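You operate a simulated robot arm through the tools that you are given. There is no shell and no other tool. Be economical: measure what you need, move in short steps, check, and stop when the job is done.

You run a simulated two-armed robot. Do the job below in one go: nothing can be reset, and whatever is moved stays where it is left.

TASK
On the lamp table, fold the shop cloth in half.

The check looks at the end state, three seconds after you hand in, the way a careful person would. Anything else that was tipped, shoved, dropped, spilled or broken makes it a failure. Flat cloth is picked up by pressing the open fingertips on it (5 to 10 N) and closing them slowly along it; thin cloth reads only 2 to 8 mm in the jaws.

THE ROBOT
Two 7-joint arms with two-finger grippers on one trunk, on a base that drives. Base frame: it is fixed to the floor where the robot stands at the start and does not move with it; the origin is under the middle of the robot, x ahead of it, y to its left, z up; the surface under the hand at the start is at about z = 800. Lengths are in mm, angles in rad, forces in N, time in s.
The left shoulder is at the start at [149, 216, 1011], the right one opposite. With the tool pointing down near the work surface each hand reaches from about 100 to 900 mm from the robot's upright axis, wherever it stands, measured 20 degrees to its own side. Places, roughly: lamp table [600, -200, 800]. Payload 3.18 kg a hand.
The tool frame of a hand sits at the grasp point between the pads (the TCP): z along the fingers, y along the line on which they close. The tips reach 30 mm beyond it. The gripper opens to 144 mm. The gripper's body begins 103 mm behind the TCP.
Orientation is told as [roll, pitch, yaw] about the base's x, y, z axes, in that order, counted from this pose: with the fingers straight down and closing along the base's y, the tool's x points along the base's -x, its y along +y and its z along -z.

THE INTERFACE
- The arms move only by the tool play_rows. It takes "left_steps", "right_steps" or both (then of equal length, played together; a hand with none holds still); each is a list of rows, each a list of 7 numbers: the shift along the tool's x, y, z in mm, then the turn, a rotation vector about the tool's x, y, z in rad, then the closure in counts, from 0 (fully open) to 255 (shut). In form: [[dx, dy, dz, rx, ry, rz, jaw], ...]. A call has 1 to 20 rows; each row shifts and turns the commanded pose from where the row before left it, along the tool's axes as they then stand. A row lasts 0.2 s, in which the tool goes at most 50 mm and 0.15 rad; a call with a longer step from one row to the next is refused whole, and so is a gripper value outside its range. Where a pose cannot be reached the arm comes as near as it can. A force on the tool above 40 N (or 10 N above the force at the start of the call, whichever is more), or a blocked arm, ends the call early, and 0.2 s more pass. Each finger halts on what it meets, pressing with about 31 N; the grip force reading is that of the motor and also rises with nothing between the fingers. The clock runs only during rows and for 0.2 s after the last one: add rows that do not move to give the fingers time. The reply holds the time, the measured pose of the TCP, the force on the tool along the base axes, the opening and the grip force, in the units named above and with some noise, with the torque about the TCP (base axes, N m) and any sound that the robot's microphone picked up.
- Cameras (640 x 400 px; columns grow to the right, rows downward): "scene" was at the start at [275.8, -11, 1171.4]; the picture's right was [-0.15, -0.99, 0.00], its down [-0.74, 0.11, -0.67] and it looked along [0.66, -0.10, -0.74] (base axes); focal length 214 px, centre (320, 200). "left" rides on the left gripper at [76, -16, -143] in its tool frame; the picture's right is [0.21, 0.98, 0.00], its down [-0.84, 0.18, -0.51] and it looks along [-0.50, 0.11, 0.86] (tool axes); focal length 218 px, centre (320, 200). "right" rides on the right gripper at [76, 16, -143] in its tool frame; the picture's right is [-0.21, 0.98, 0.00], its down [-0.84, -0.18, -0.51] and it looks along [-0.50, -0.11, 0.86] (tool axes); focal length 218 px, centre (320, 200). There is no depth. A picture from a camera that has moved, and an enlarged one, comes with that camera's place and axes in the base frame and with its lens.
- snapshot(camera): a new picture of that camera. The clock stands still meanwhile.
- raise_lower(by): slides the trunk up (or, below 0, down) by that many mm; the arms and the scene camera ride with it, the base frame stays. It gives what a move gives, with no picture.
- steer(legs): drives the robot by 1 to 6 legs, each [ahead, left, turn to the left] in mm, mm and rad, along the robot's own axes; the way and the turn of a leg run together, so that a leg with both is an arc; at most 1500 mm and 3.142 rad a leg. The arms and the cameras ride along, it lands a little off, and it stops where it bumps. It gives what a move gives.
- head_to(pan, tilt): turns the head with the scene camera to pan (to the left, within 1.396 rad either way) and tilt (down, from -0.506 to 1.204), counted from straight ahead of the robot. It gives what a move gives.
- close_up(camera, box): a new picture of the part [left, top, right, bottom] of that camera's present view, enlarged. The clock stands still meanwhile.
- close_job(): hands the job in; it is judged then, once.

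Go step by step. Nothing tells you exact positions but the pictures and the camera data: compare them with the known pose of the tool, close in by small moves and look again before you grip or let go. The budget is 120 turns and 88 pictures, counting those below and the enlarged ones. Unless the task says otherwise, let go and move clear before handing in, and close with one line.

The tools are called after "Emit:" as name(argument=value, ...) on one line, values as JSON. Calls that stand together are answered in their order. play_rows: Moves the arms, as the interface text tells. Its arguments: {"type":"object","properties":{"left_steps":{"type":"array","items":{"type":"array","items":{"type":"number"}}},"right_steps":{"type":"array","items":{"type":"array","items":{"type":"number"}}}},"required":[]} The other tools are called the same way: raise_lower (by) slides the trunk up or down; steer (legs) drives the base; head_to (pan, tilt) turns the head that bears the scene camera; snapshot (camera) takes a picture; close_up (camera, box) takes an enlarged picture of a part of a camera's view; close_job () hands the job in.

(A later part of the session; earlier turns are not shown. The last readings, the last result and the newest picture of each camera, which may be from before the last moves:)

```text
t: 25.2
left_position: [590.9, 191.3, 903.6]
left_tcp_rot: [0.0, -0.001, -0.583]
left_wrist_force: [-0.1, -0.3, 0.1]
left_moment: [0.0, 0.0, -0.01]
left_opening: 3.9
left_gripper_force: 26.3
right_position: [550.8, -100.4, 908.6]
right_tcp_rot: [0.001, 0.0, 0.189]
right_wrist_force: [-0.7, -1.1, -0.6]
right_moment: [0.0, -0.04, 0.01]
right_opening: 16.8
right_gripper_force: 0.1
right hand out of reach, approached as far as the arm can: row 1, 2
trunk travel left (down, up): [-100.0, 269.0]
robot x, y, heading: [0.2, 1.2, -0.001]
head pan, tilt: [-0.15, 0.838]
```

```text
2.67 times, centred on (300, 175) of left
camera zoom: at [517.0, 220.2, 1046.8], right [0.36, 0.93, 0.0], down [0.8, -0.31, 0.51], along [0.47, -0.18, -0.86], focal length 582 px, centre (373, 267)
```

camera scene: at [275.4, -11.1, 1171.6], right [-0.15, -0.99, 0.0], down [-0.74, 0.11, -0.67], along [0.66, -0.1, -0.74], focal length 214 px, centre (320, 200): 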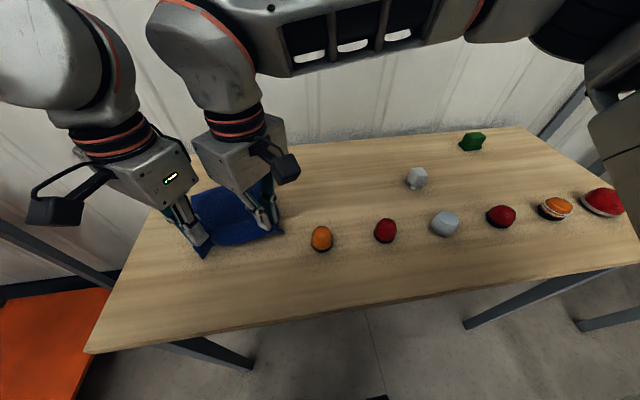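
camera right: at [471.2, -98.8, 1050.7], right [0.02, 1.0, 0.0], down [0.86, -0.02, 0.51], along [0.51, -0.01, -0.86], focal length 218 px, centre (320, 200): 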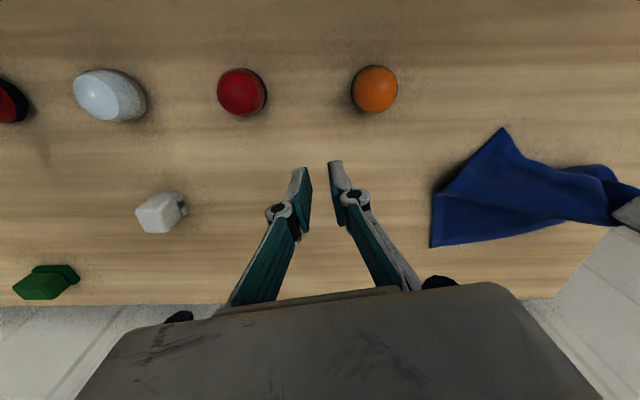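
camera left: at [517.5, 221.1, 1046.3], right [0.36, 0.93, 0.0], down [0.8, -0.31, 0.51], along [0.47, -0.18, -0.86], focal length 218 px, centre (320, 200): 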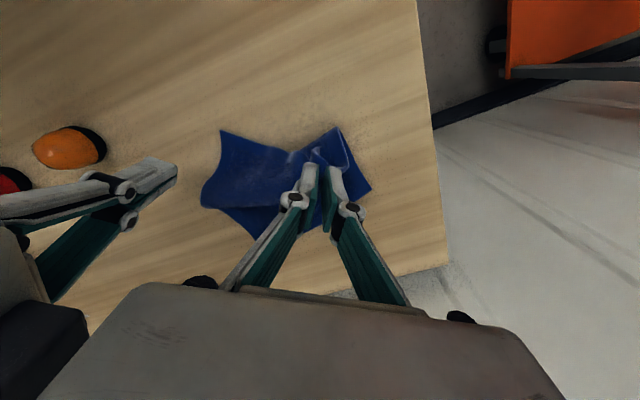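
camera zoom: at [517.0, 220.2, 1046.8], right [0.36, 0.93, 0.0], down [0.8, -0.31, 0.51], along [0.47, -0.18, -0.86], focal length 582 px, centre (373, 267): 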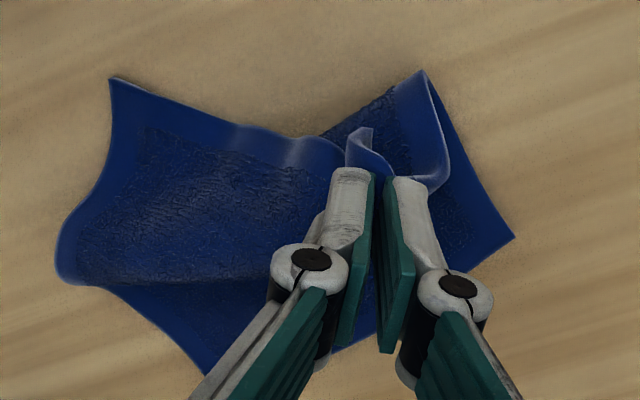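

The lower layer has turned a bit; its far-left corner is at about (660,238). I'll carry the left pinch just past it and tilt the fingers back toward the robot so the corner flips forward.

Emit:
play_rows(left_steps=[[-10.4, 12.2, 4, 0, 0, 0, 255], [-10.4, 12.2, 4, 0, 0, 0, 255], [-10.4, 12.2, 4, 0, 0, 0, 255], [-10.4, 12.2, 4, 0, 0, 0, 255], [-10.4, 12.2, 4, 0, 0, 0, 255], [0, 0, 0, 0.11, 0.096, 0, 255], [0, 0, 0, 0.11, 0.096, 0, 255], [0, 0, 0, 0.11, 0.096, 0, 255], [0, 0, 0, 0.11, 0.096, 0, 255]])

Emit:
close_up(camera="scene", box=[160, 120, 352, 240])

Emit:
close_up(camera="left", box=[180, 100, 420, 250])

Emit:
snapshot(camera="right")

```text
t: 27.2
left_position: [685.0, 278.6, 886.0]
left_tcp_rot: [-0.223, 0.188, -0.603]
left_wrist_force: [0.1, -0.3, 0.1]
left_moment: [0.03, -0.01, -0.01]
left_opening: 3.2
left_gripper_force: 30.8
left hand out of reach, approached as far as the arm can: row 6, 7, 8, 9
right_position: [550.5, -98.2, 908.0]
right_tcp_rot: [0.0, 0.0, 0.191]
right_wrist_force: [0.0, 0.1, -0.3]
right_moment: [-0.01, -0.01, -0.03]
right_opening: 17.2
right_gripper_force: 0.0
trunk travel left (down, up): [-100.0, 269.0]
robot x, y, heading: [-3.5, -1.8, 0.002]
head pan, tilt: [-0.15, 0.838]
```

```text
3.33 times, centred on (256, 180) of scene
camera zoom: at [275.9, -10.9, 1171.4], right [-0.15, -0.99, 0.0], down [-0.74, 0.11, -0.67], along [0.66, -0.1, -0.74], focal length 715 px, centre (533, 267)
```

zoom: 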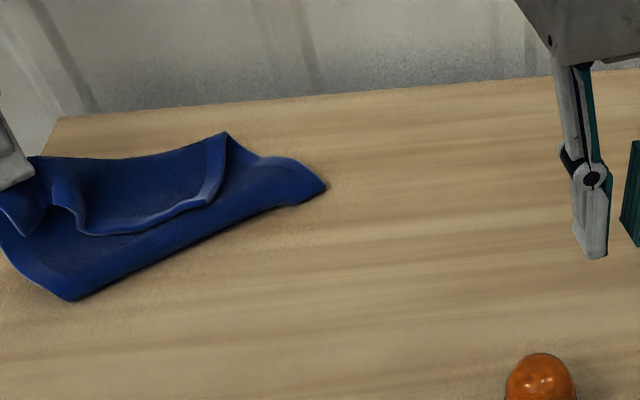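

```text
2.67 times, centred on (300, 175) of left
camera zoom: at [652.8, 317.8, 1040.2], right [0.34, 0.92, -0.17], down [0.92, -0.28, 0.29], along [0.22, -0.26, -0.94], focal length 582 px, centre (373, 267)
```

zoom: 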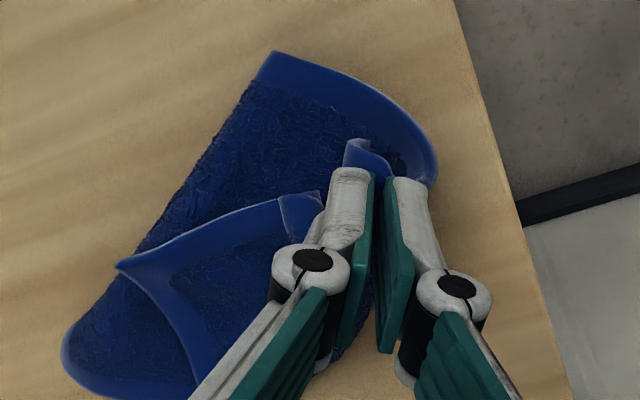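

```text
51 pictures are left
camera right: at [471.5, -97.9, 1050.8], right [0.02, 1.0, 0.0], down [0.86, -0.02, 0.51], along [0.51, -0.01, -0.86], focal length 218 px, centre (320, 200)
```

right: 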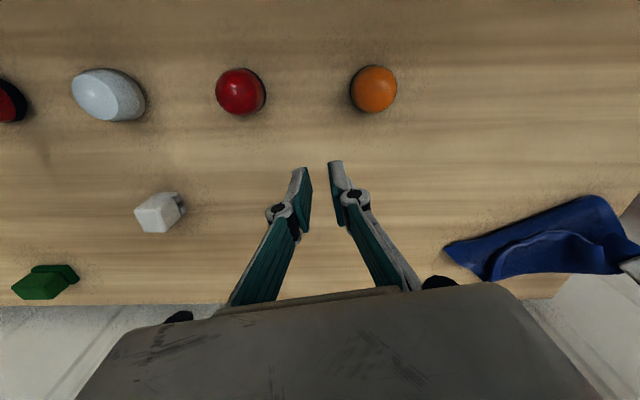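

The tilt isn't reachable and threw the hand sideways, dragging the cloth. I'll undo the tilt and look again.

Emit:
play_rows(left_steps=[[0, 0, 0, -0.11, -0.096, 0, 255], [0, 0, 0, -0.11, -0.096, 0, 255], [0, 0, 0, -0.11, -0.096, 0, 255], [0, 0, 0, -0.11, -0.096, 0, 255], [0, 0, 0, 0, 0, 0, 255]])

Emit:
snapshot(camera="scene")

Emit:
close_up(camera="left", box=[160, 50, 480, 250])

```text
t: 28.4
left_position: [685.4, 276.8, 884.2]
left_tcp_rot: [0.223, -0.193, -0.603]
left_wrist_force: [-0.1, 0.1, -0.2]
left_moment: [-0.02, 0.07, 0.0]
left_opening: 3.0
left_gripper_force: 30.9
right_position: [550.3, -99.1, 907.5]
right_tcp_rot: [0.0, 0.002, 0.191]
right_wrist_force: [0.1, 0.0, -0.4]
right_moment: [-0.05, 0.05, 0.0]
right_opening: 17.0
right_gripper_force: 0.0
trunk travel left (down, up): [-100.0, 269.0]
robot x, y, heading: [1.0, 1.9, -0.001]
head pan, tilt: [-0.15, 0.838]
```

```text
50 pictures are left
camera scene: at [276.4, -10.8, 1171.1], right [-0.15, -0.99, 0.0], down [-0.74, 0.11, -0.67], along [0.66, -0.1, -0.74], focal length 214 px, centre (320, 200)
```

scene: 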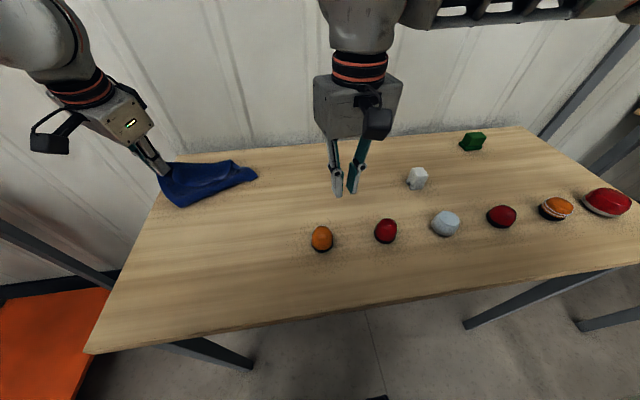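

```text
2.00 times, centred on (320, 150) of left
camera zoom: at [573.7, 295.9, 1002.8], right [0.34, 0.93, 0.17], down [0.63, -0.36, 0.69], along [0.7, -0.12, -0.71], focal length 436 px, centre (320, 300)
```

zoom: 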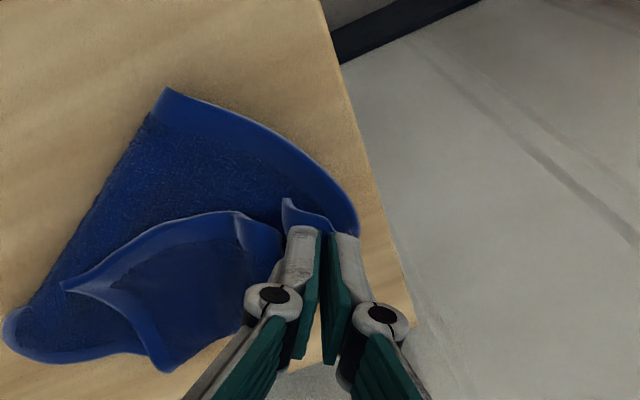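

The hand's command was clipped there. I'll straighten it and carry the corner back over to its starting place to lay the cloth out flat again for a cleaner two-handed try.

Emit:
play_rows(left_steps=[[0, 0, 0, 0.11, 0.096, 0, 255], [0, 0, 0, 0.11, 0.096, 0, 255], [0, 0, 0, 0, 0, 0, 255]])

```text
t: 29.2
left_position: [683.4, 277.0, 887.1]
left_tcp_rot: [-0.001, -0.004, -0.583]
left_wrist_force: [-0.5, 0.3, 1.1]
left_moment: [0.05, -0.03, 0.03]
left_opening: 3.2
left_gripper_force: 31.0
right_position: [550.6, -100.0, 907.6]
right_tcp_rot: [0.0, -0.002, 0.19]
right_wrist_force: [-0.1, 0.5, 0.4]
right_moment: [0.02, -0.03, -0.01]
right_opening: 17.0
right_gripper_force: 0.0
trunk travel left (down, up): [-100.0, 269.0]
robot x, y, heading: [1.5, -2.2, 0.001]
head pan, tilt: [-0.15, 0.838]
```

Upright again. Now carry the corner back toward the near-left and low.

Emit:
play_rows(left_steps=[[10, -15, -8, 0, 0, 0, 255], [10, -15, -8, 0, 0, 0, 255], [10, -15, 0, 0, 0, 0, 255], [10, -15, 0, 0, 0, 0, 255], [10, -15, 0, 0, 0, 0, 255], [10, -15, 5, 0, 0, 0, 255], [10, -15, 8, 0, 0, 0, 255], [10, -15, 8, 0, 0, 0, 255], [10, -15, 10, 0, 0, 0, 255], [10, -14, 12, 0, 0, 0, 255], [10, -14, 12, 0, 0, 0, 255], [10, -6, 6, 0, 0, 0, 255], [0, 0, 0, 0, 0, 0, 255]])

Emit:
snapshot(camera="scene")

Emit:
snapshot(camera="left")

```text
t: 32.0
left_position: [491.7, 203.3, 839.4]
left_tcp_rot: [0.001, -0.002, -0.582]
left_wrist_force: [-0.4, 0.1, 0.0]
left_moment: [-0.02, -0.01, 0.02]
left_opening: 2.7
left_gripper_force: 31.3
right_position: [550.7, -99.9, 906.4]
right_tcp_rot: [0.0, 0.0, 0.191]
right_wrist_force: [-0.6, 0.0, -1.3]
right_moment: [0.0, 0.0, 0.02]
right_opening: 16.7
right_gripper_force: 0.0
trunk travel left (down, up): [-100.0, 269.0]
robot x, y, heading: [1.2, 3.0, -0.003]
head pan, tilt: [-0.15, 0.838]
```

```text
48 pictures are left
camera scene: at [275.9, -11.0, 1171.4], right [-0.15, -0.99, 0.0], down [-0.74, 0.11, -0.67], along [0.66, -0.1, -0.74], focal length 214 px, centre (320, 200)
```

scene: 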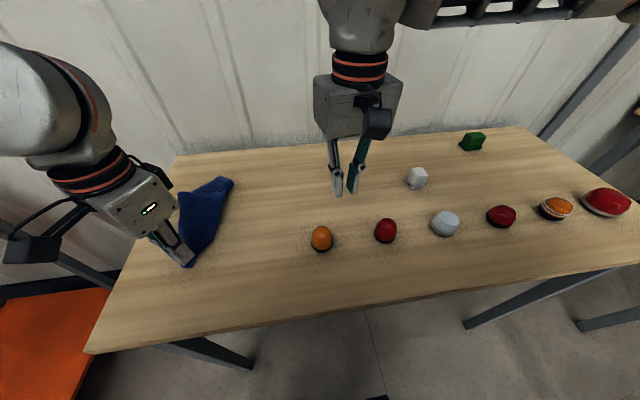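

```text
47 pictures are left
camera left: at [417.6, 230.5, 982.3], right [0.36, 0.93, 0.0], down [0.8, -0.31, 0.51], along [0.48, -0.19, -0.86], focal length 218 px, centre (320, 200)
```

left: 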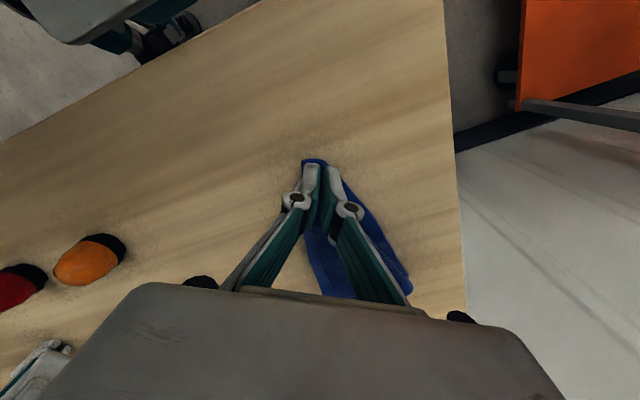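

The cloth has come back, narrowed into some fold. I'll set the corner down, let go, move clear, and look at its shape.

Emit:
play_rows(left_steps=[[0, 0, 4, 0, 0, 0, 255], [0, 0, 2, 0, 0, 0, 240], [0, 0, 0, 0, 0, 0, 225], [0, 0, 0, 0, 0, 0, 215], [0, 0, -10, 0, 0, 0, 215], [0, 0, -30, 0, 0, 0, 215], [20, 20, -30, 0, 0, 0, 215], [20, 40, 0, 0, 0, 0, 215]])

Emit:
close_up(camera="scene", box=[130, 150, 290, 275])

Emit:
close_up(camera="left", box=[160, 100, 480, 300])

```text
t: 33.8
left_position: [489.1, 274.4, 904.2]
left_tcp_rot: [0.001, -0.001, -0.581]
left_wrist_force: [0.1, 0.3, 0.0]
left_moment: [-0.04, -0.02, 0.02]
left_opening: 22.2
left_gripper_force: 0.1
right_position: [551.5, -97.4, 907.7]
right_tcp_rot: [-0.002, 0.0, 0.19]
right_wrist_force: [-0.3, -0.1, -0.6]
right_moment: [0.02, -0.02, 0.0]
right_opening: 16.9
right_gripper_force: 0.0
trunk travel left (down, up): [-100.0, 269.0]
robot x, y, heading: [2.7, 3.3, -0.002]
head pan, tilt: [-0.15, 0.838]
```

```text
3.20 times, centred on (210, 212) of scene
camera zoom: at [276.2, -10.2, 1171.2], right [-0.15, -0.99, 0.0], down [-0.74, 0.11, -0.67], along [0.66, -0.1, -0.74], focal length 686 px, centre (672, 160)
```

zoom: 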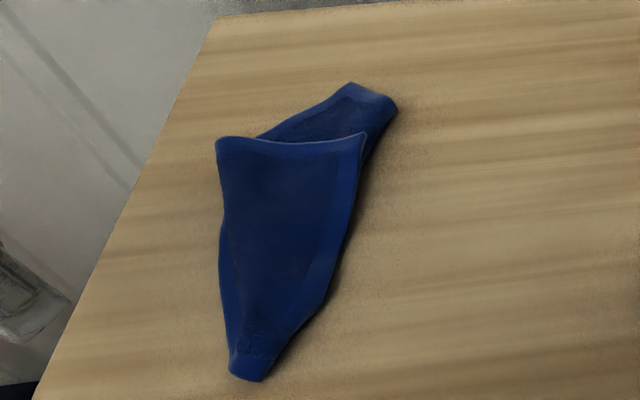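

```text
2.00 times, centred on (320, 200) of left
camera zoom: at [416.2, 303.8, 1047.0], right [0.36, 0.93, 0.0], down [0.8, -0.31, 0.51], along [0.47, -0.19, -0.86], focal length 436 px, centre (320, 200)
```

zoom: 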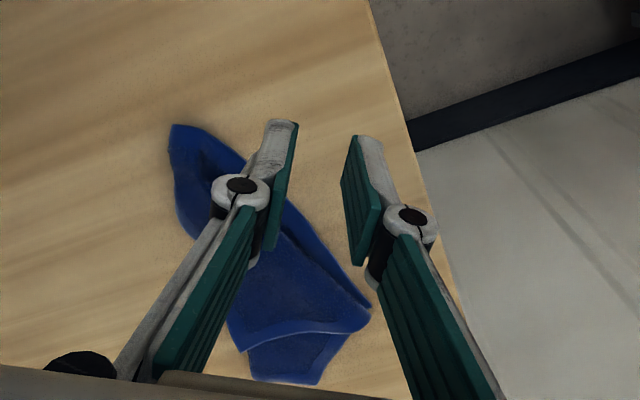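

The cloth now lies gathered, roughly a narrow wedge. I'll park the left hand out of the way and use the right camera for a better look at how it is folded.

Emit:
play_rows(left_steps=[[20, 30, -10, 0, 0, 0, 215], [20, 30, -10, 0, 0, 0, 215], [20, 30, 0, 0, 0, 0, 215], [10, 30, 0, 0, 0, 0, 215]], right_steps=[[30, 20, -20, 0, 0, 0, 215], [30, 20, -20, 0, 0, 0, 215], [30, 20, -10, 0, 0, 0, 215], [0, 20, 0, 0, 0, 0, 215]])

Emit:
close_up(camera="right", box=[340, 50, 640, 250])

Emit:
close_up(camera="scene", box=[160, 160, 256, 280])

```text
t: 34.8
left_position: [498.3, 412.5, 923.3]
left_tcp_rot: [-0.001, -0.004, -0.583]
left_wrist_force: [0.1, -0.3, -0.1]
left_moment: [-0.01, 0.06, 0.0]
left_opening: 22.4
left_gripper_force: 0.0
right_position: [447.9, -35.7, 956.1]
right_tcp_rot: [0.0, 0.003, 0.19]
right_wrist_force: [-0.2, -0.8, 0.2]
right_moment: [-0.04, 0.0, -0.03]
right_opening: 22.7
right_gripper_force: 0.1
trunk travel left (down, up): [-100.0, 269.0]
robot x, y, heading: [4.6, -3.1, 0.003]
head pan, tilt: [-0.15, 0.838]
```

```text
2.00 times, centred on (490, 150) of right
camera zoom: at [368.9, -34.4, 1099.6], right [0.02, 1.0, 0.0], down [0.86, -0.02, 0.51], along [0.51, -0.01, -0.86], focal length 436 px, centre (-20, 300)
```

zoom: 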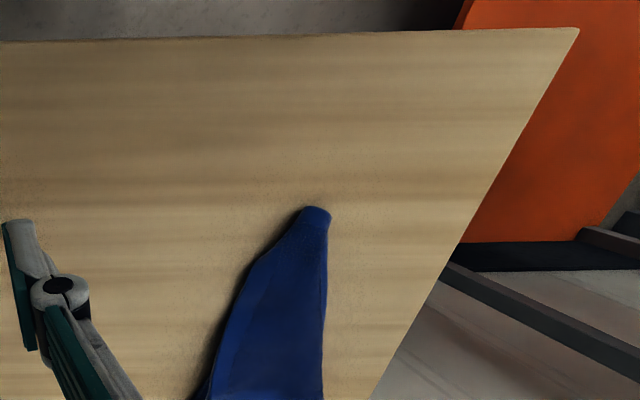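

```text
3.33 times, centred on (208, 220) of scene
camera zoom: at [276.5, -10.3, 1171.1], right [-0.15, -0.99, 0.0], down [-0.74, 0.11, -0.67], along [0.66, -0.1, -0.74], focal length 715 px, centre (693, 133)
```

zoom: 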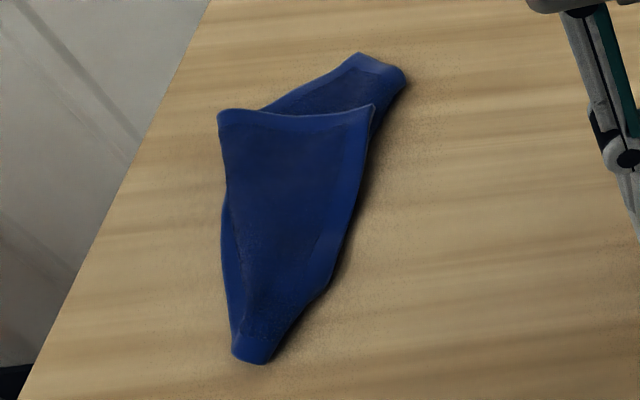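

Reading the hems: the near-right corner is flipped over and now lies on top at about (667,165), so the crease runs skewed. I'll bring the left hand over that corner to take it and open the cloth again.

Emit:
play_rows(left_steps=[[-32, -13.1, 0, 0, 0, 0, 210], [-32, -13.1, 0, 0, 0, 0, 210], [-32, -13.1, 0, 0, 0, 0, 210], [-32, -13.1, 0, 0, 0, 0, 210], [-32, -13.1, 0, 0, 0, 0, 210], [-32, -13.1, 0, 0, 0, 0, 210], [-32, -13.1, 0, 0, 0, 0, 210], [-32, -13.1, 0, 0, 0, 0, 210], [0, 0, 15, 0, 0, 0.12, 210], [0, 0, 15, 0, 0, 0.12, 210], [0, 0, 15, 0, 0, 0.12, 210], [0, 0, 0, 0, 0, 0, 210]])

Emit:
snapshot(camera="left")

Emit:
close_up(camera="scene", box=[160, 130, 288, 230])

```text
t: 37.4
left_position: [647.9, 193.1, 879.3]
left_tcp_rot: [0.0, -0.004, -0.942]
left_wrist_force: [0.2, -0.2, -0.2]
left_moment: [-0.01, -0.01, -0.02]
left_opening: 25.5
left_gripper_force: 0.1
left hand out of reach, approached as far as the arm can: row 8
right_position: [447.7, -36.8, 956.6]
right_tcp_rot: [0.0, 0.001, 0.191]
right_wrist_force: [-0.1, 0.1, 0.7]
right_moment: [-0.04, 0.03, 0.02]
right_opening: 22.5
right_gripper_force: 0.1
trunk travel left (down, up): [-100.0, 269.0]
robot x, y, heading: [2.1, -0.3, -0.002]
head pan, tilt: [-0.15, 0.838]
```

```text
42 pictures are left
camera left: at [588.9, 246.9, 1022.2], right [0.67, 0.74, 0.0], down [0.64, -0.58, 0.51], along [0.38, -0.34, -0.86], focal length 218 px, centre (320, 200)
```

left: 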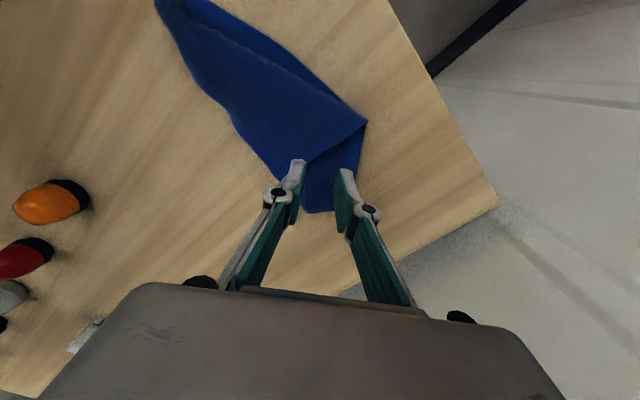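

```text
4.00 times, centred on (224, 180) of scene
camera zoom: at [275.7, -11.0, 1171.5], right [-0.15, -0.99, 0.0], down [-0.74, 0.11, -0.67], along [0.66, -0.1, -0.74], focal length 858 px, centre (704, 280)
```

zoom: 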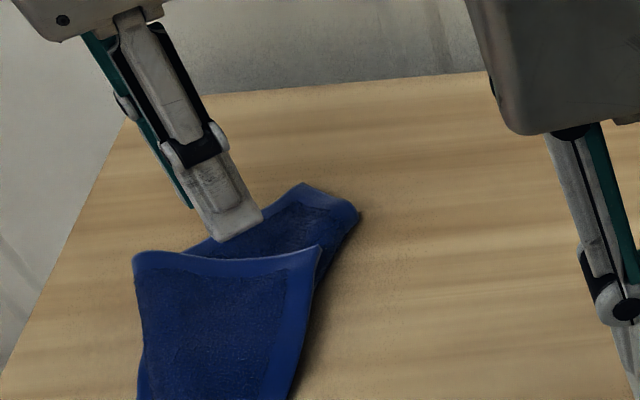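

The hand is about 20 mm off the corner. I'll shift over it and lower to just above the cloth.

Emit:
play_rows(left_steps=[[-6, -9, 0, 0, 0, 0, 210], [-6, -9, 0, 0, 0, 0, 210], [0, 0, 10, 0, 0, 0, 210], [0, 0, 10, 0, 0, 0, 210], [0, 0, 8, 0, 0, 0, 210], [0, 0, 0, 0, 0, 0, 210]])

Emit:
close_up(camera="left", box=[200, 80, 440, 230])

Emit:
close_up(camera="scene", box=[160, 130, 288, 230])

```text
t: 38.8
left_position: [643.7, 182.9, 853.4]
left_tcp_rot: [0.003, -0.002, -0.944]
left_wrist_force: [0.5, -0.3, -0.2]
left_moment: [0.02, -0.03, 0.04]
left_opening: 25.4
left_gripper_force: 0.0
left hand out of reach, approached as far as the arm can: row 2
right_position: [447.0, -36.9, 956.6]
right_tcp_rot: [0.0, -0.001, 0.19]
right_wrist_force: [-0.1, 0.5, 0.3]
right_moment: [0.03, 0.02, -0.02]
right_opening: 22.7
right_gripper_force: 0.0
trunk travel left (down, up): [-100.0, 269.0]
robot x, y, heading: [-2.7, 0.7, 0.003]
head pan, tilt: [-0.15, 0.838]
```

```text
2.67 times, centred on (320, 155) of left
camera zoom: at [584.6, 236.5, 994.3], right [0.67, 0.74, 0.0], down [0.64, -0.58, 0.51], along [0.38, -0.34, -0.86], focal length 582 px, centre (320, 320)
```

zoom: 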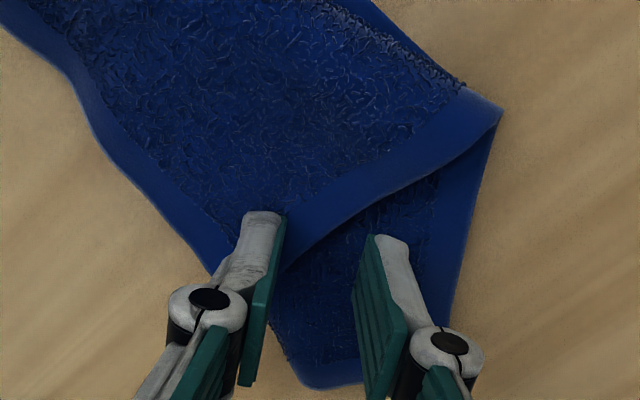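

```text
4.00 times, centred on (224, 180) of scene
camera zoom: at [275.7, -11.0, 1171.5], right [-0.15, -0.99, 0.0], down [-0.74, 0.11, -0.67], along [0.66, -0.1, -0.74], focal length 858 px, centre (704, 280)
```

zoom: 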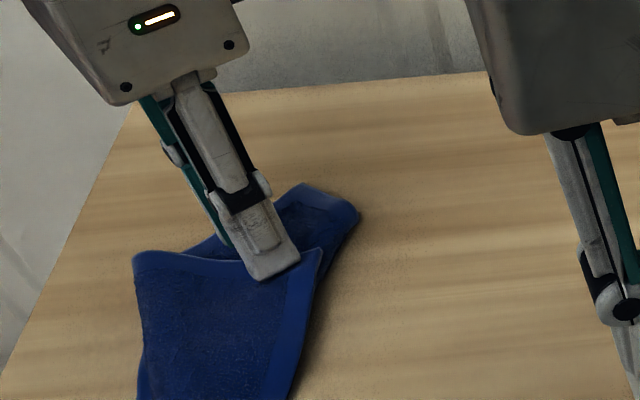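

The left hand can't reach further across at this yaw, so the right hand will take that corner with fingers closing along the top edge. Left backs out, right comes in.

Emit:
play_rows(left_steps=[[0, 0, -30, 0, 0, 0, 210], [0, 0, -30, 0, 0, 0, 210], [25, 25, 0, 0, 0, 0, 210], [25, 25, 0, 0, 0, 0, 210], [25, 25, 0, 0, 0, 0, 210], [25, 25, 0, 0, 0, 0, 210], [25, 0, 0, 0, 0, 0, 210]])

Emit:
play_rows(right_steps=[[-28.6, 22.1, 0, 0, 0, 0, 205], [-28.6, 22.1, 0, 0, 0, 0, 205], [-28.6, 22.1, 0, 0, 0, 0, 205], [-28.6, 22.1, 0, 0, 0, 0, 205], [-28.6, 22.1, 0, 0, 0, 0, 205], [-28.6, 22.1, 0, 0, 0, 0, 205], [-28.6, 22.1, 0, 0, 0, 0, 205], [-28.6, 22.1, 20, 0, 0, 0, 205], [0, 0, 25, 0, 0, 0.145, 205], [0, 0, 25, 0, 0, 0.145, 205], [0, 0, 20, 0, 0, 0, 205], [0, 0, 0, 0, 0, 0, 205]])

Emit:
close_up(camera="right", box=[200, 80, 440, 230])

```text
t: 40.4
left_position: [654.7, 349.1, 913.0]
left_tcp_rot: [0.001, -0.004, -0.942]
left_wrist_force: [-1.1, 0.4, -0.1]
left_moment: [-0.02, -0.04, -0.02]
left_opening: 25.5
left_gripper_force: 0.1
left hand out of reach, approached as far as the arm can: row 2
right_position: [447.1, -36.7, 957.6]
right_tcp_rot: [0.001, -0.002, 0.192]
right_wrist_force: [-0.2, 0.5, 0.3]
right_moment: [-0.04, -0.01, 0.0]
right_opening: 22.5
right_gripper_force: 0.1
trunk travel left (down, up): [-100.0, 269.0]
robot x, y, heading: [3.9, 2.3, -0.001]
head pan, tilt: [-0.15, 0.838]
```

```text
t: 42.2
left_position: [657.6, 346.1, 908.2]
left_tcp_rot: [-0.001, -0.001, -0.947]
left_wrist_force: [-0.2, -0.2, -1.0]
left_moment: [0.02, 0.07, -0.03]
left_opening: 25.2
left_gripper_force: 0.0
right_position: [690.2, 83.7, 996.2]
right_tcp_rot: [0.106, -0.018, 0.032]
right_wrist_force: [1.3, 0.8, 0.0]
right_moment: [-0.04, 0.08, 0.01]
right_opening: 28.3
right_gripper_force: 0.0
right hand out of reach, approached as far as the arm can: row 8
trunk travel left (down, up): [-100.0, 269.0]
robot x, y, heading: [2.2, -1.4, -0.003]
head pan, tilt: [-0.15, 0.838]
stopped in row 8 (right hand): the arm was blocked; the commanded pose is now the measured one
```

```text
2.67 times, centred on (320, 155) of right
camera zoom: at [611.6, 82.5, 1139.8], right [0.17, 0.98, 0.11], down [0.84, -0.2, 0.5], along [0.51, 0.0, -0.86], focal length 582 px, centre (320, 320)
```

zoom: 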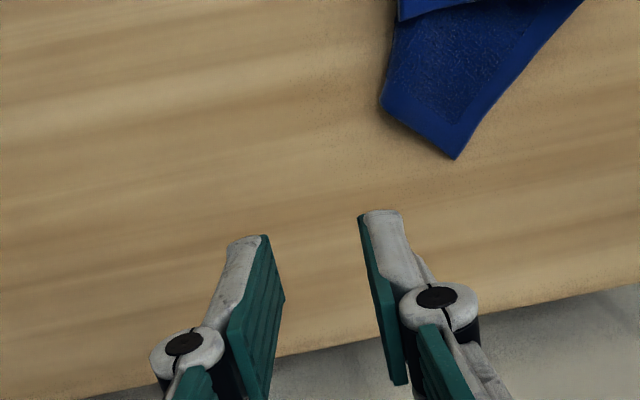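

The right arm blocks when reaching that far across. The cloth is off to the robot's left, so I'll retract the right hand and drive the robot left about 180 mm to center the cloth between both arms.

Emit:
play_rows(right_steps=[[25, -15, 0, 0, 0, 0, 205], [25, -15, 0, 0, 0, 0, 205], [30, -20, 0, 0, 0, 0, 205], [30, -20, 0, 0, 0, 0, 205], [30, -20, 0, 0, 0, 0, 205], [30, -20, 0, 0.106, 0, 0, 205], [20, -10, 0, 0, 0, 0, 205], [0, 0, 0, 0, 0, 0, 205]], left_steps=[[20, 0, -20, 0, 0, 0, 210], [20, 0, -20, 0, 0, 0, 210], [10, -20, 0, 0, 0, 0, 210], [10, -25, 0, 0, 0, 0, 210], [10, -25, 0, 0, 0, 0, 210], [10, -25, 0, 0, 0, -0.12, 210], [0, 0, 0, 0, 0, -0.12, 210], [0, 0, 0, 0, 0, -0.12, 210]])

Emit:
steer(legs=[[0, 180, 0]])

Emit:
snapshot(camera="scene")

```text
t: 44.0
left_position: [530.4, 356.4, 952.3]
left_tcp_rot: [0.002, -0.003, -0.583]
left_wrist_force: [-0.5, 0.8, 0.5]
left_moment: [0.01, -0.04, 0.02]
left_opening: 25.2
left_gripper_force: 0.1
right_position: [502.3, -40.3, 985.0]
right_tcp_rot: [-0.005, -0.025, 0.036]
right_wrist_force: [-0.5, -0.2, 0.1]
right_moment: [-0.01, 0.04, 0.0]
right_opening: 28.4
right_gripper_force: 0.0
trunk travel left (down, up): [-100.0, 269.0]
robot x, y, heading: [-0.4, 2.3, -0.0]
head pan, tilt: [-0.15, 0.838]
```

```text
t: 46.2
left_position: [531.7, 537.9, 951.9]
left_tcp_rot: [0.003, -0.003, -0.582]
left_wrist_force: [-0.1, 0.2, 0.9]
left_moment: [-0.02, 0.02, 0.0]
left_opening: 25.1
left_gripper_force: 0.0
right_position: [502.0, 142.9, 984.5]
right_tcp_rot: [-0.004, -0.023, 0.038]
right_wrist_force: [0.7, -0.2, -0.4]
right_moment: [0.0, -0.02, 0.03]
right_opening: 28.4
right_gripper_force: 0.1
trunk travel left (down, up): [-100.0, 269.0]
robot x, y, heading: [-1.0, 182.2, 0.0]
head pan, tilt: [-0.15, 0.838]
```

```text
37 pictures are left
camera scene: at [276.0, 170.5, 1171.5], right [-0.15, -0.99, 0.0], down [-0.74, 0.11, -0.67], along [0.66, -0.1, -0.74], focal length 214 px, centre (320, 200)
```

scene: 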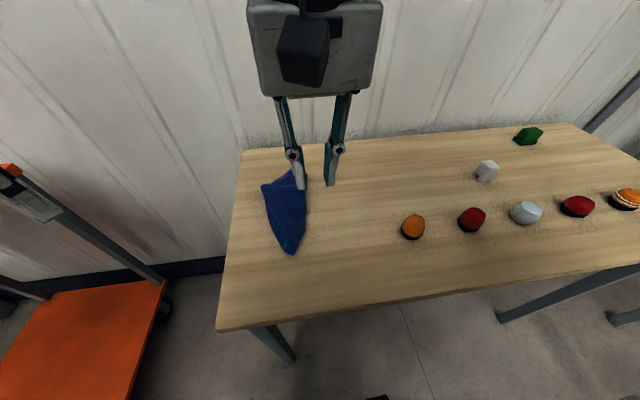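

The cloth is now well centered. I'll bring the right hand over the flipped corner again, fingers along the top layer's far edge.

Emit:
play_rows(right_steps=[[-34.4, 7.9, 15, 0, 0, 0, 205], [-34.4, 7.9, 15, 0, 0, 0, 205], [-34.4, 7.9, 15, 0, 0, 0, 205], [-34.4, 7.9, 15, 0, -0.023, 0, 205], [0, 0, 20, 0, 0, 0.138, 205], [0, 0, 20, 0, 0, 0, 205], [0, 0, 20, 0, 0, 0, 205], [0, 0, 0, 0, 0, 0, 205]])

Emit:
close_up(camera="right", box=[200, 80, 440, 230])

```text
t: 48.0
left_position: [532.1, 538.1, 951.8]
left_tcp_rot: [0.003, -0.003, -0.585]
left_wrist_force: [-0.9, -0.1, 0.6]
left_moment: [-0.02, -0.02, 0.02]
left_opening: 25.5
left_gripper_force: 0.0
right_position: [644.0, 178.0, 866.6]
right_tcp_rot: [0.004, -0.046, -0.099]
right_wrist_force: [0.3, 0.5, 0.7]
right_moment: [-0.03, -0.02, 0.03]
right_opening: 28.2
right_gripper_force: 0.0
trunk travel left (down, up): [-100.0, 269.0]
robot x, y, heading: [-1.1, 179.5, -0.003]
head pan, tilt: [-0.15, 0.838]
```

```text
2.67 times, centred on (320, 155) of right
camera zoom: at [561.4, 203.1, 1007.3], right [0.3, 0.95, 0.01], down [0.8, -0.26, 0.54], along [0.52, -0.16, -0.84], focal length 582 px, centre (320, 320)
```

zoom: 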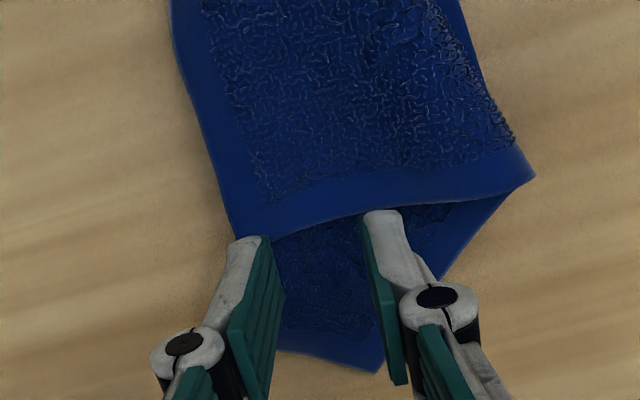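

The corner is at about (640,147), with the edge at x≈641. I'll shift 16 mm back onto the top layer, fix the small pitch, and lower near contact.

Emit:
play_rows(right_steps=[[8, 0, 0, 0, 0.046, 0, 205], [8, 1, 0, 0, 0, 0, 205], [0, 0, 9, 0, 0, 0, 205], [0, 0, 9, 0, 0, 0, 205], [0, 0, 7, 0, 0, 0, 205], [0, 0, 3, 0, 0, 0, 205], [0, 0, 0, 0, 0, 0, 205]])

Emit:
close_up(camera="right", box=[200, 80, 440, 230])

```text
t: 49.6
left_position: [532.0, 538.1, 951.6]
left_tcp_rot: [0.002, -0.003, -0.583]
left_wrist_force: [0.9, 1.3, -0.2]
left_moment: [0.0, 0.0, 0.0]
left_opening: 25.3
left_gripper_force: 0.0
right_position: [627.5, 181.1, 839.5]
right_tcp_rot: [0.004, 0.002, -0.098]
right_wrist_force: [0.6, -0.7, 3.9]
right_moment: [0.03, -0.02, -0.01]
right_opening: 27.7
right_gripper_force: 0.1
trunk travel left (down, up): [-100.0, 269.0]
robot x, y, heading: [-3.1, 178.4, -0.001]
head pan, tilt: [-0.15, 0.838]
```

```text
2.67 times, centred on (320, 155) of right
camera zoom: at [551.8, 204.5, 983.4], right [0.3, 0.95, 0.0], down [0.82, -0.26, 0.51], along [0.48, -0.15, -0.86], focal length 582 px, centre (320, 320)
```

zoom: 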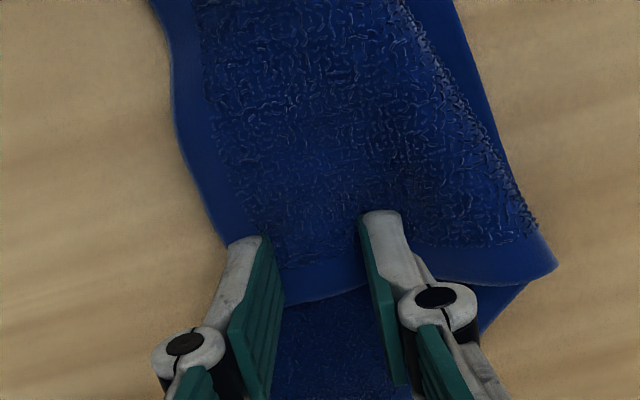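

Contact at about 4 N with both fingers on the top layer. I'll press a bit more and close slowly.

Emit:
play_rows(right_steps=[[0, 3, 1, 0, 0, 0, 205], [0, 0, 1, 0, 0, 0, 205], [0, 0, 0.3, 0, 0, 0, 209], [0, 0, 0.3, 0, 0, 0, 213], [0, 0, 0.3, 0, 0, 0, 217], [0, 0, 0.3, 0, 0, 0, 220], [0, 0, 0.2, 0, 0, 0, 223], [0, 0, 0.2, 0, 0, 0, 226], [0, 0, 0.2, 0, 0, 0, 229], [0, 0, 0.2, 0, 0, 0, 232]])

```text
t: 51.8
left_position: [530.3, 537.9, 952.6]
left_tcp_rot: [0.002, -0.002, -0.584]
left_wrist_force: [-0.2, 0.6, 0.1]
left_moment: [0.01, 0.01, 0.01]
left_opening: 25.3
left_gripper_force: 0.0
right_position: [627.3, 185.6, 836.5]
right_tcp_rot: [0.003, 0.0, -0.099]
right_wrist_force: [0.4, -0.5, 11.6]
right_moment: [-0.01, 0.0, -0.02]
right_opening: 10.6
right_gripper_force: 0.2
trunk travel left (down, up): [-100.0, 269.0]
robot x, y, heading: [-0.1, 179.8, -0.004]
head pan, tilt: [-0.15, 0.838]
```

Emit:
play_rows(right_steps=[[0, 0, 0.1, 0, 0, 0, 235], [0, 0, 0.1, 0, 0, 0, 238], [0, 0, 0.1, 0, 0, 0, 241], [0, 0, 0.1, 0, 0, 0, 244], [0, 0, 0, 0, 0, 0, 248], [0, 0, 0, 0, 0, 0, 255], [0, 0, 0, 0, 0, 0, 255]])

Emit:
close_up(camera="right", box=[200, 80, 440, 230])

```text
t: 53.4
left_position: [531.3, 537.9, 953.0]
left_tcp_rot: [0.001, -0.005, -0.584]
left_wrist_force: [0.3, -0.1, -1.0]
left_moment: [-0.02, -0.02, 0.02]
left_opening: 25.1
left_gripper_force: 0.1
right_position: [627.2, 184.6, 834.9]
right_tcp_rot: [0.005, -0.001, -0.102]
right_wrist_force: [0.0, -1.4, 11.8]
right_moment: [-0.07, 0.0, 0.02]
right_opening: 3.9
right_gripper_force: 31.0
trunk travel left (down, up): [-100.0, 269.0]
robot x, y, heading: [-0.0, 184.2, 0.0]
head pan, tilt: [-0.15, 0.838]
```

```text
2.67 times, centred on (320, 155) of right
camera zoom: at [551.6, 207.8, 978.8], right [0.3, 0.95, 0.0], down [0.82, -0.26, 0.51], along [0.48, -0.15, -0.86], focal length 582 px, centre (320, 320)
```

zoom: 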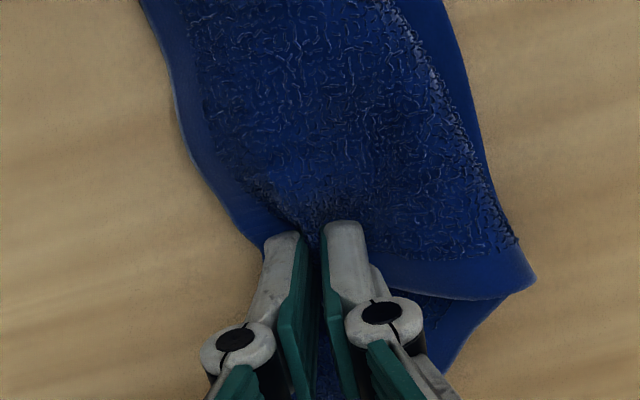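

The top layer is gripped (3.9 mm). I'll carry this corner back to the near-right, which should unfold the top layer, and stay low.

Emit:
play_rows(right_steps=[[0, 0, -15, 0, 0, 0, 255], [0, -5, -15, 0, 0, 0, 255], [8, -17, -10, 0, 0, 0, 255], [14, -17, 0, 0, 0, 0, 255], [14, -17, 0, 0, 0, 0, 255], [14, -17, 0, 0, 0, 0, 255], [14, -17, 0, 0, 0, 0, 255], [15, -17, 5, 0, 0, 0, 255], [15, -17, 10, 0, 0, 0, 255], [15, -12, 10, 0, 0, 0, 255], [0, 0, 5, 0, 0, 0, 255], [0, 0, 0, 0, 0, 0, 255]])

Emit:
close_up(camera="scene", box=[230, 150, 422, 270])

```text
t: 56.0
left_position: [531.0, 538.6, 952.9]
left_tcp_rot: [0.002, -0.004, -0.583]
left_wrist_force: [-0.4, 0.1, 0.4]
left_moment: [-0.03, 0.0, -0.01]
left_opening: 25.3
left_gripper_force: 0.0
right_position: [504.7, 59.4, 844.2]
right_tcp_rot: [0.004, 0.0, -0.099]
right_wrist_force: [-0.4, 0.5, 0.6]
right_moment: [0.02, 0.02, 0.02]
right_opening: 4.1
right_gripper_force: 33.7
trunk travel left (down, up): [-100.0, 269.0]
robot x, y, heading: [-1.9, 180.9, 0.001]
head pan, tilt: [-0.15, 0.838]
```

```text
3.33 times, centred on (326, 210) of scene
camera zoom: at [275.8, 170.2, 1171.5], right [-0.15, -0.99, 0.0], down [-0.74, 0.11, -0.67], along [0.66, -0.1, -0.74], focal length 715 px, centre (300, 167)
```

zoom: 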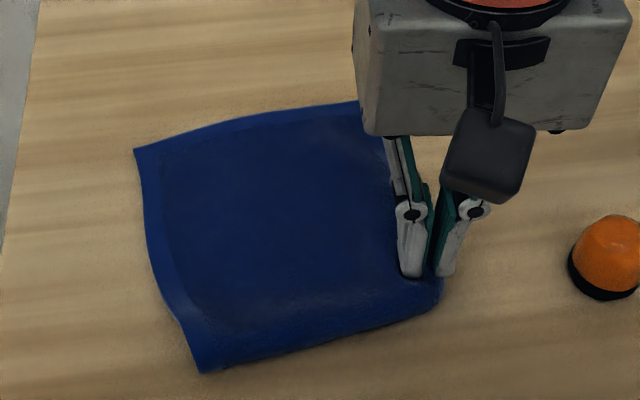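

The cloth opened out flat, and the right hand still holds the near-right corner. I'll tension slightly and bring the left hand over the near-left corner (about (462,196)).

Emit:
play_rows(left_steps=[[-16.5, -36.5, 0, 0, 0, 0, 208], [-16.5, -36.5, 0, 0, 0, 0, 208], [-16.5, -36.5, 0, 0, 0, 0, 208], [-16.5, -36.5, 0, 0, 0, 0, 208], [-16.5, -36.5, 0, 0, 0, 0, 208], [-16.5, -36.5, 8, 0, 0, 0, 208], [-16.5, -36.5, 10, 0, 0, 0, 208], [-16.5, -36.5, 15, 0, 0, 0, 208], [-12, -27, 20, 0, 0, 0, 208], [0, 0, 20, 0, 0, 0, 208], [0, 0, 15, 0, 0, 0, 208], [0, 0, 0, 0, 0, 0, 208]], right_steps=[[0, 0, 0, 0, 0, -0.05, 255], [0, 0, 0, 0, 0, -0.05, 255], [0, -4, 0, 0, 0, -0.05, 255], [0, -4, 0, 0, 0, 0, 255], [0, 0, 0, 0, 0, 0, 255], [0, 0, 0, 0, 0, 0, 255], [0, 0, 0, 0, 0, 0, 255], [0, 0, 0, 0, 0, 0, 255], [0, 0, 0, 0, 0, 0, 255], [0, 0, 0, 0, 0, 0, 255], [0, 0, 0, 0, 0, 0, 255], [0, 0, 0, 0, 0, 0, 255]])

Emit:
snapshot(camera="left")

```text
t: 58.6
left_position: [499.9, 314.0, 911.1]
left_tcp_rot: [0.0, -0.002, -0.583]
left_wrist_force: [-0.1, 0.8, -0.2]
left_moment: [0.04, -0.02, -0.01]
left_opening: 26.5
left_gripper_force: 0.0
left hand out of reach, approached as far as the arm can: row 6, 7, 8, 9
right_position: [505.4, 51.5, 844.9]
right_tcp_rot: [0.003, -0.001, 0.052]
right_wrist_force: [0.1, -0.1, 0.0]
right_moment: [0.02, -0.04, -0.03]
right_opening: 3.9
right_gripper_force: 29.7
trunk travel left (down, up): [-100.0, 269.0]
robot x, y, heading: [1.0, 182.4, 0.002]
head pan, tilt: [-0.15, 0.838]
```

```text
32 pictures are left
camera left: at [426.3, 343.1, 1053.9], right [0.36, 0.93, 0.0], down [0.8, -0.31, 0.51], along [0.48, -0.19, -0.86], focal length 218 px, centre (320, 200)
```

left: 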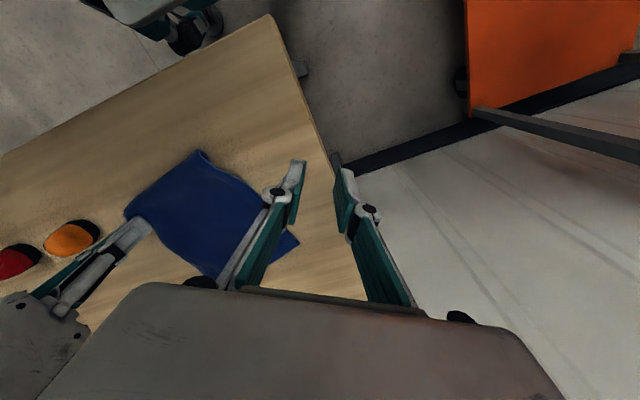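

The left hand again hits a yaw limit near the midline. With a yaw near zero and the hands staggered in x (left 474, right 505) the bodies still clear each other, so I'll use that.

Emit:
play_rows(left_steps=[[0, 0, 0, 0, 0, -0.144, 208], [0, 0, 0, 0, 0, -0.144, 208], [0, 0, 0, 0, 0, -0.144, 208], [0.9, -28.9, 0, 0, 0, 0, 208], [0.9, -28.9, 5, 0, 0, 0, 208], [0.9, -28.9, 5, 0, 0, 0, 208], [0.9, -28.9, 10, 0, 0, 0, 208], [0.9, -28.9, 10, 0, 0, 0, 208], [0, 0, 10, 0, 0, 0, 208], [0, 0, 0, 0, 0, 0, 208]], right_steps=[[0, 0, 0, 0, 0, 0.05, 255], [0, 0, 0, 0, 0, 0.05, 255], [0, 0, 0, 0, 0, 0.05, 255], [0, 0, 0, 0, 0, 0, 255], [0, 0, 0, 0, 0, 0, 255], [0, 0, 0, 0, 0, 0, 255], [0, 0, 0, 0, 0, 0, 255], [0, 0, 0, 0, 0, 0, 255], [0, 0, 0, 0, 0, 0, 255], [0, 0, 0, 0, 0, 0, 255]])

Emit:
snapshot(camera="left")

```text
t: 60.8
left_position: [500.2, 315.2, 901.9]
left_tcp_rot: [0.001, -0.003, -0.152]
left_wrist_force: [0.3, 0.1, -0.2]
left_moment: [0.01, -0.02, -0.03]
left_opening: 26.6
left_gripper_force: 0.0
left hand out of reach, approached as far as the arm can: row 4, 5, 6, 7, 8
right_position: [505.2, 51.2, 844.4]
right_tcp_rot: [0.003, 0.0, -0.099]
right_wrist_force: [-0.5, 0.8, 0.5]
right_moment: [0.0, 0.02, 0.01]
right_opening: 3.5
right_gripper_force: 30.2
trunk travel left (down, up): [-100.0, 269.0]
robot x, y, heading: [-2.7, 183.1, 0.002]
head pan, tilt: [-0.15, 0.838]
```

```text
31 pictures are left
camera left: at [420.5, 310.3, 1044.2], right [-0.06, 1.0, 0.0], down [0.86, 0.05, 0.51], along [0.51, 0.03, -0.86], focal length 218 px, centre (320, 200)
```

left: 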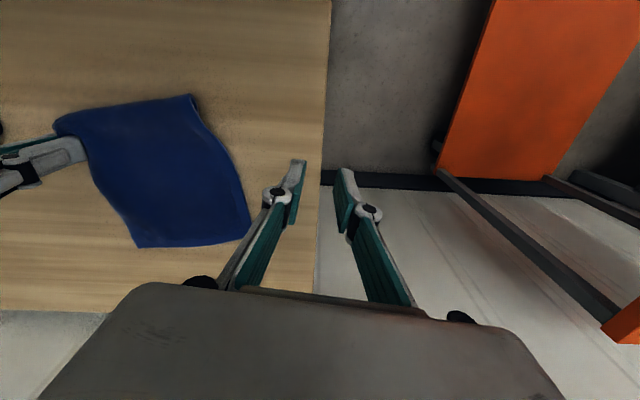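

The left arm stops at y≈314 whatever its yaw, so it's likely a poor arm posture. I'll retry from higher up and nearer the robot.

Emit:
play_rows(left_steps=[[20, 10, -25, 0, 0, 0, 208], [20, 10, -25, 0, 0, 0, 208], [0, 0, -25, 0, 0, -0.15, 208], [0, -25, 0, 0, 0, 0, 208], [0, -25, 0, 0, 0, 0, 208], [0, -25, 0, 0, 0, 0, 208], [0, -25, 0, 0, 0, 0, 208], [0, 0, 0, 0, 0, 0, 208]])

```text
t: 62.6
left_position: [462.9, 315.0, 975.6]
left_tcp_rot: [-0.003, -0.004, -0.001]
left_wrist_force: [0.1, 1.0, -0.3]
left_moment: [0.01, 0.0, 0.01]
left_opening: 26.3
left_gripper_force: 0.0
left hand out of reach, approached as far as the arm can: row 5, 6, 7
right_position: [505.5, 51.8, 843.6]
right_tcp_rot: [0.003, 0.003, -0.098]
right_wrist_force: [0.4, 0.6, -0.3]
right_moment: [0.07, 0.01, 0.02]
right_opening: 3.7
right_gripper_force: 30.2
trunk travel left (down, up): [-100.0, 269.0]
robot x, y, heading: [-2.8, 183.9, -0.0]
head pan, tilt: [-0.15, 0.838]
```

The two hands can't both reach (the left is limited to its own side). The cloth is stiff enough to follow a single grip, so I'll set this corner down, release, and re-grip at the middle of the near edge with the right hand.

Emit:
play_rows(right_steps=[[0, 0, 5, 0, 0, 0, 255], [0, 0, 5, 0, 0, 0, 255], [0, 0, 0, 0, 0, 0, 240], [0, 0, 0, 0, 0, 0, 225], [0, 0, 0, 0, 0, 0, 210], [0, 0, -10, 0, 0, 0, 208], [0, 0, -20, 0, 0, 0, 208], [10, -20, -20, 0, 0, 0, 208], [10, -40, 0, 0, 0, 0, 208], [0, -40, 0, 0, 0, 0, 208], [0, -40, 0, 0, 0, 0, 208]])

Emit:
close_up(camera="scene", box=[230, 150, 422, 270])

```text
t: 65.0
left_position: [463.4, 314.7, 976.1]
left_tcp_rot: [0.0, -0.005, 0.0]
left_wrist_force: [0.4, -0.6, -0.6]
left_moment: [-0.01, -0.03, -0.04]
left_opening: 26.5
left_gripper_force: 0.1
right_position: [470.0, -86.5, 884.4]
right_tcp_rot: [0.005, -0.001, -0.1]
right_wrist_force: [-0.2, -0.2, -0.4]
right_moment: [-0.01, 0.0, -0.02]
right_opening: 26.3
right_gripper_force: 0.1
trunk travel left (down, up): [-100.0, 269.0]
robot x, y, heading: [2.8, 183.5, -0.002]
head pan, tilt: [-0.15, 0.838]
```

```text
3.33 times, centred on (326, 210) of scene
camera zoom: at [275.7, 169.4, 1171.6], right [-0.15, -0.99, 0.0], down [-0.74, 0.11, -0.67], along [0.66, -0.1, -0.74], focal length 715 px, centre (300, 167)
```

zoom: 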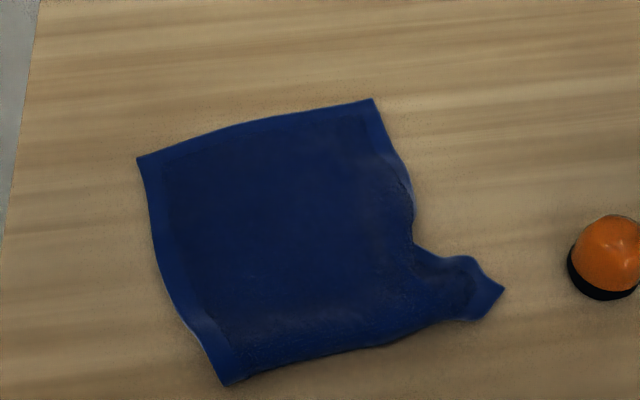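

Flat enough, with a bunched waist near the right corner that should smooth when pulled. I'll bring the right hand to the middle of the near edge at about (473,103), aligned with it.

Emit:
play_rows(right_steps=[[0, 0, -30, 0, 0, 0, 205], [2.7, 31.5, 0, 0, 0, 0, 205], [2.7, 31.5, 0, 0, 0, 0, 205], [2.7, 31.5, 0, 0, 0, 0, 205], [2.7, 31.5, 0, 0, 0, 0, 205], [2.7, 31.5, 0, 0, 0, 0, 205], [2.7, 31.5, 15, 0, 0, -0.15, 205], [0, 0, 25, 0, 0, -0.15, 205], [0, 0, 20, 0, 0, 0, 205], [0, 0, 10, 0, 0, 0, 205], [0, 0, 0, 0, 0, 0, 205]])

Emit:
close_up(camera="right", box=[160, 60, 480, 260])

```text
t: 67.4
left_position: [463.5, 315.0, 976.3]
left_tcp_rot: [-0.003, -0.004, -0.002]
left_wrist_force: [-0.8, 0.0, -0.2]
left_moment: [0.02, 0.02, 0.01]
left_opening: 26.7
left_gripper_force: 0.1
right_position: [473.8, 104.2, 844.8]
right_tcp_rot: [0.003, 0.0, 0.2]
right_wrist_force: [-0.2, 1.0, 0.8]
right_moment: [0.01, -0.02, -0.03]
right_opening: 28.3
right_gripper_force: 0.1
trunk travel left (down, up): [-100.0, 269.0]
robot x, y, heading: [-1.5, 178.8, -0.0]
head pan, tilt: [-0.15, 0.838]
```

```text
2.00 times, centred on (320, 160) of right
camera zoom: at [395.2, 104.1, 987.6], right [0.01, 1.0, 0.0], down [0.86, -0.01, 0.51], along [0.51, 0.0, -0.86], focal length 436 px, centre (320, 280)
```

zoom: 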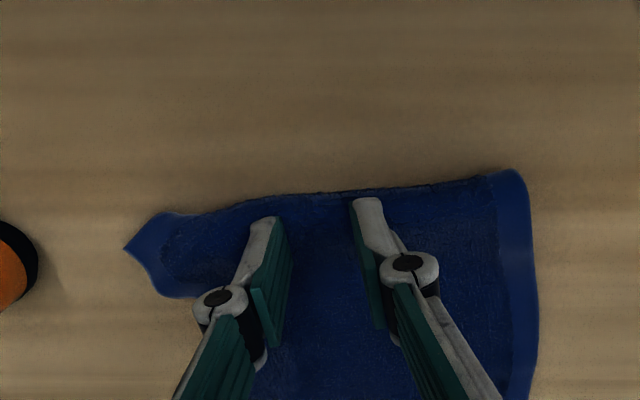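

The near edge has no hem showing: a strip about 35 mm wide is tucked under. I'll grip deeper (past that strip), lift so the strip drops free, and lay it out properly.

Emit:
play_rows(right_steps=[[-20, 0, 0, 0, 0, 0, 200], [-21, 0, 0, 0, 0, 0, 200], [0, 0, 6, 0, 0, 0, 200], [0, 0, 4, 0, 0, 0, 200], [0, 0, 2, 0, 0, 0, 200], [0, 0, 1, 0, 0, 0, 200]])

```text
t: 68.8
left_position: [463.0, 315.2, 977.2]
left_tcp_rot: [0.0, -0.004, -0.002]
left_wrist_force: [1.2, 1.1, -0.4]
left_moment: [-0.01, -0.02, 0.01]
left_opening: 26.6
left_gripper_force: 0.0
right_position: [515.0, 112.3, 832.5]
right_tcp_rot: [0.004, -0.003, 0.201]
right_wrist_force: [-0.5, -2.8, 8.5]
right_moment: [-0.04, -0.06, 0.02]
right_opening: 30.8
right_gripper_force: 0.0
trunk travel left (down, up): [-100.0, 269.0]
robot x, y, heading: [-1.2, 180.2, -0.0]
head pan, tilt: [-0.15, 0.838]
```

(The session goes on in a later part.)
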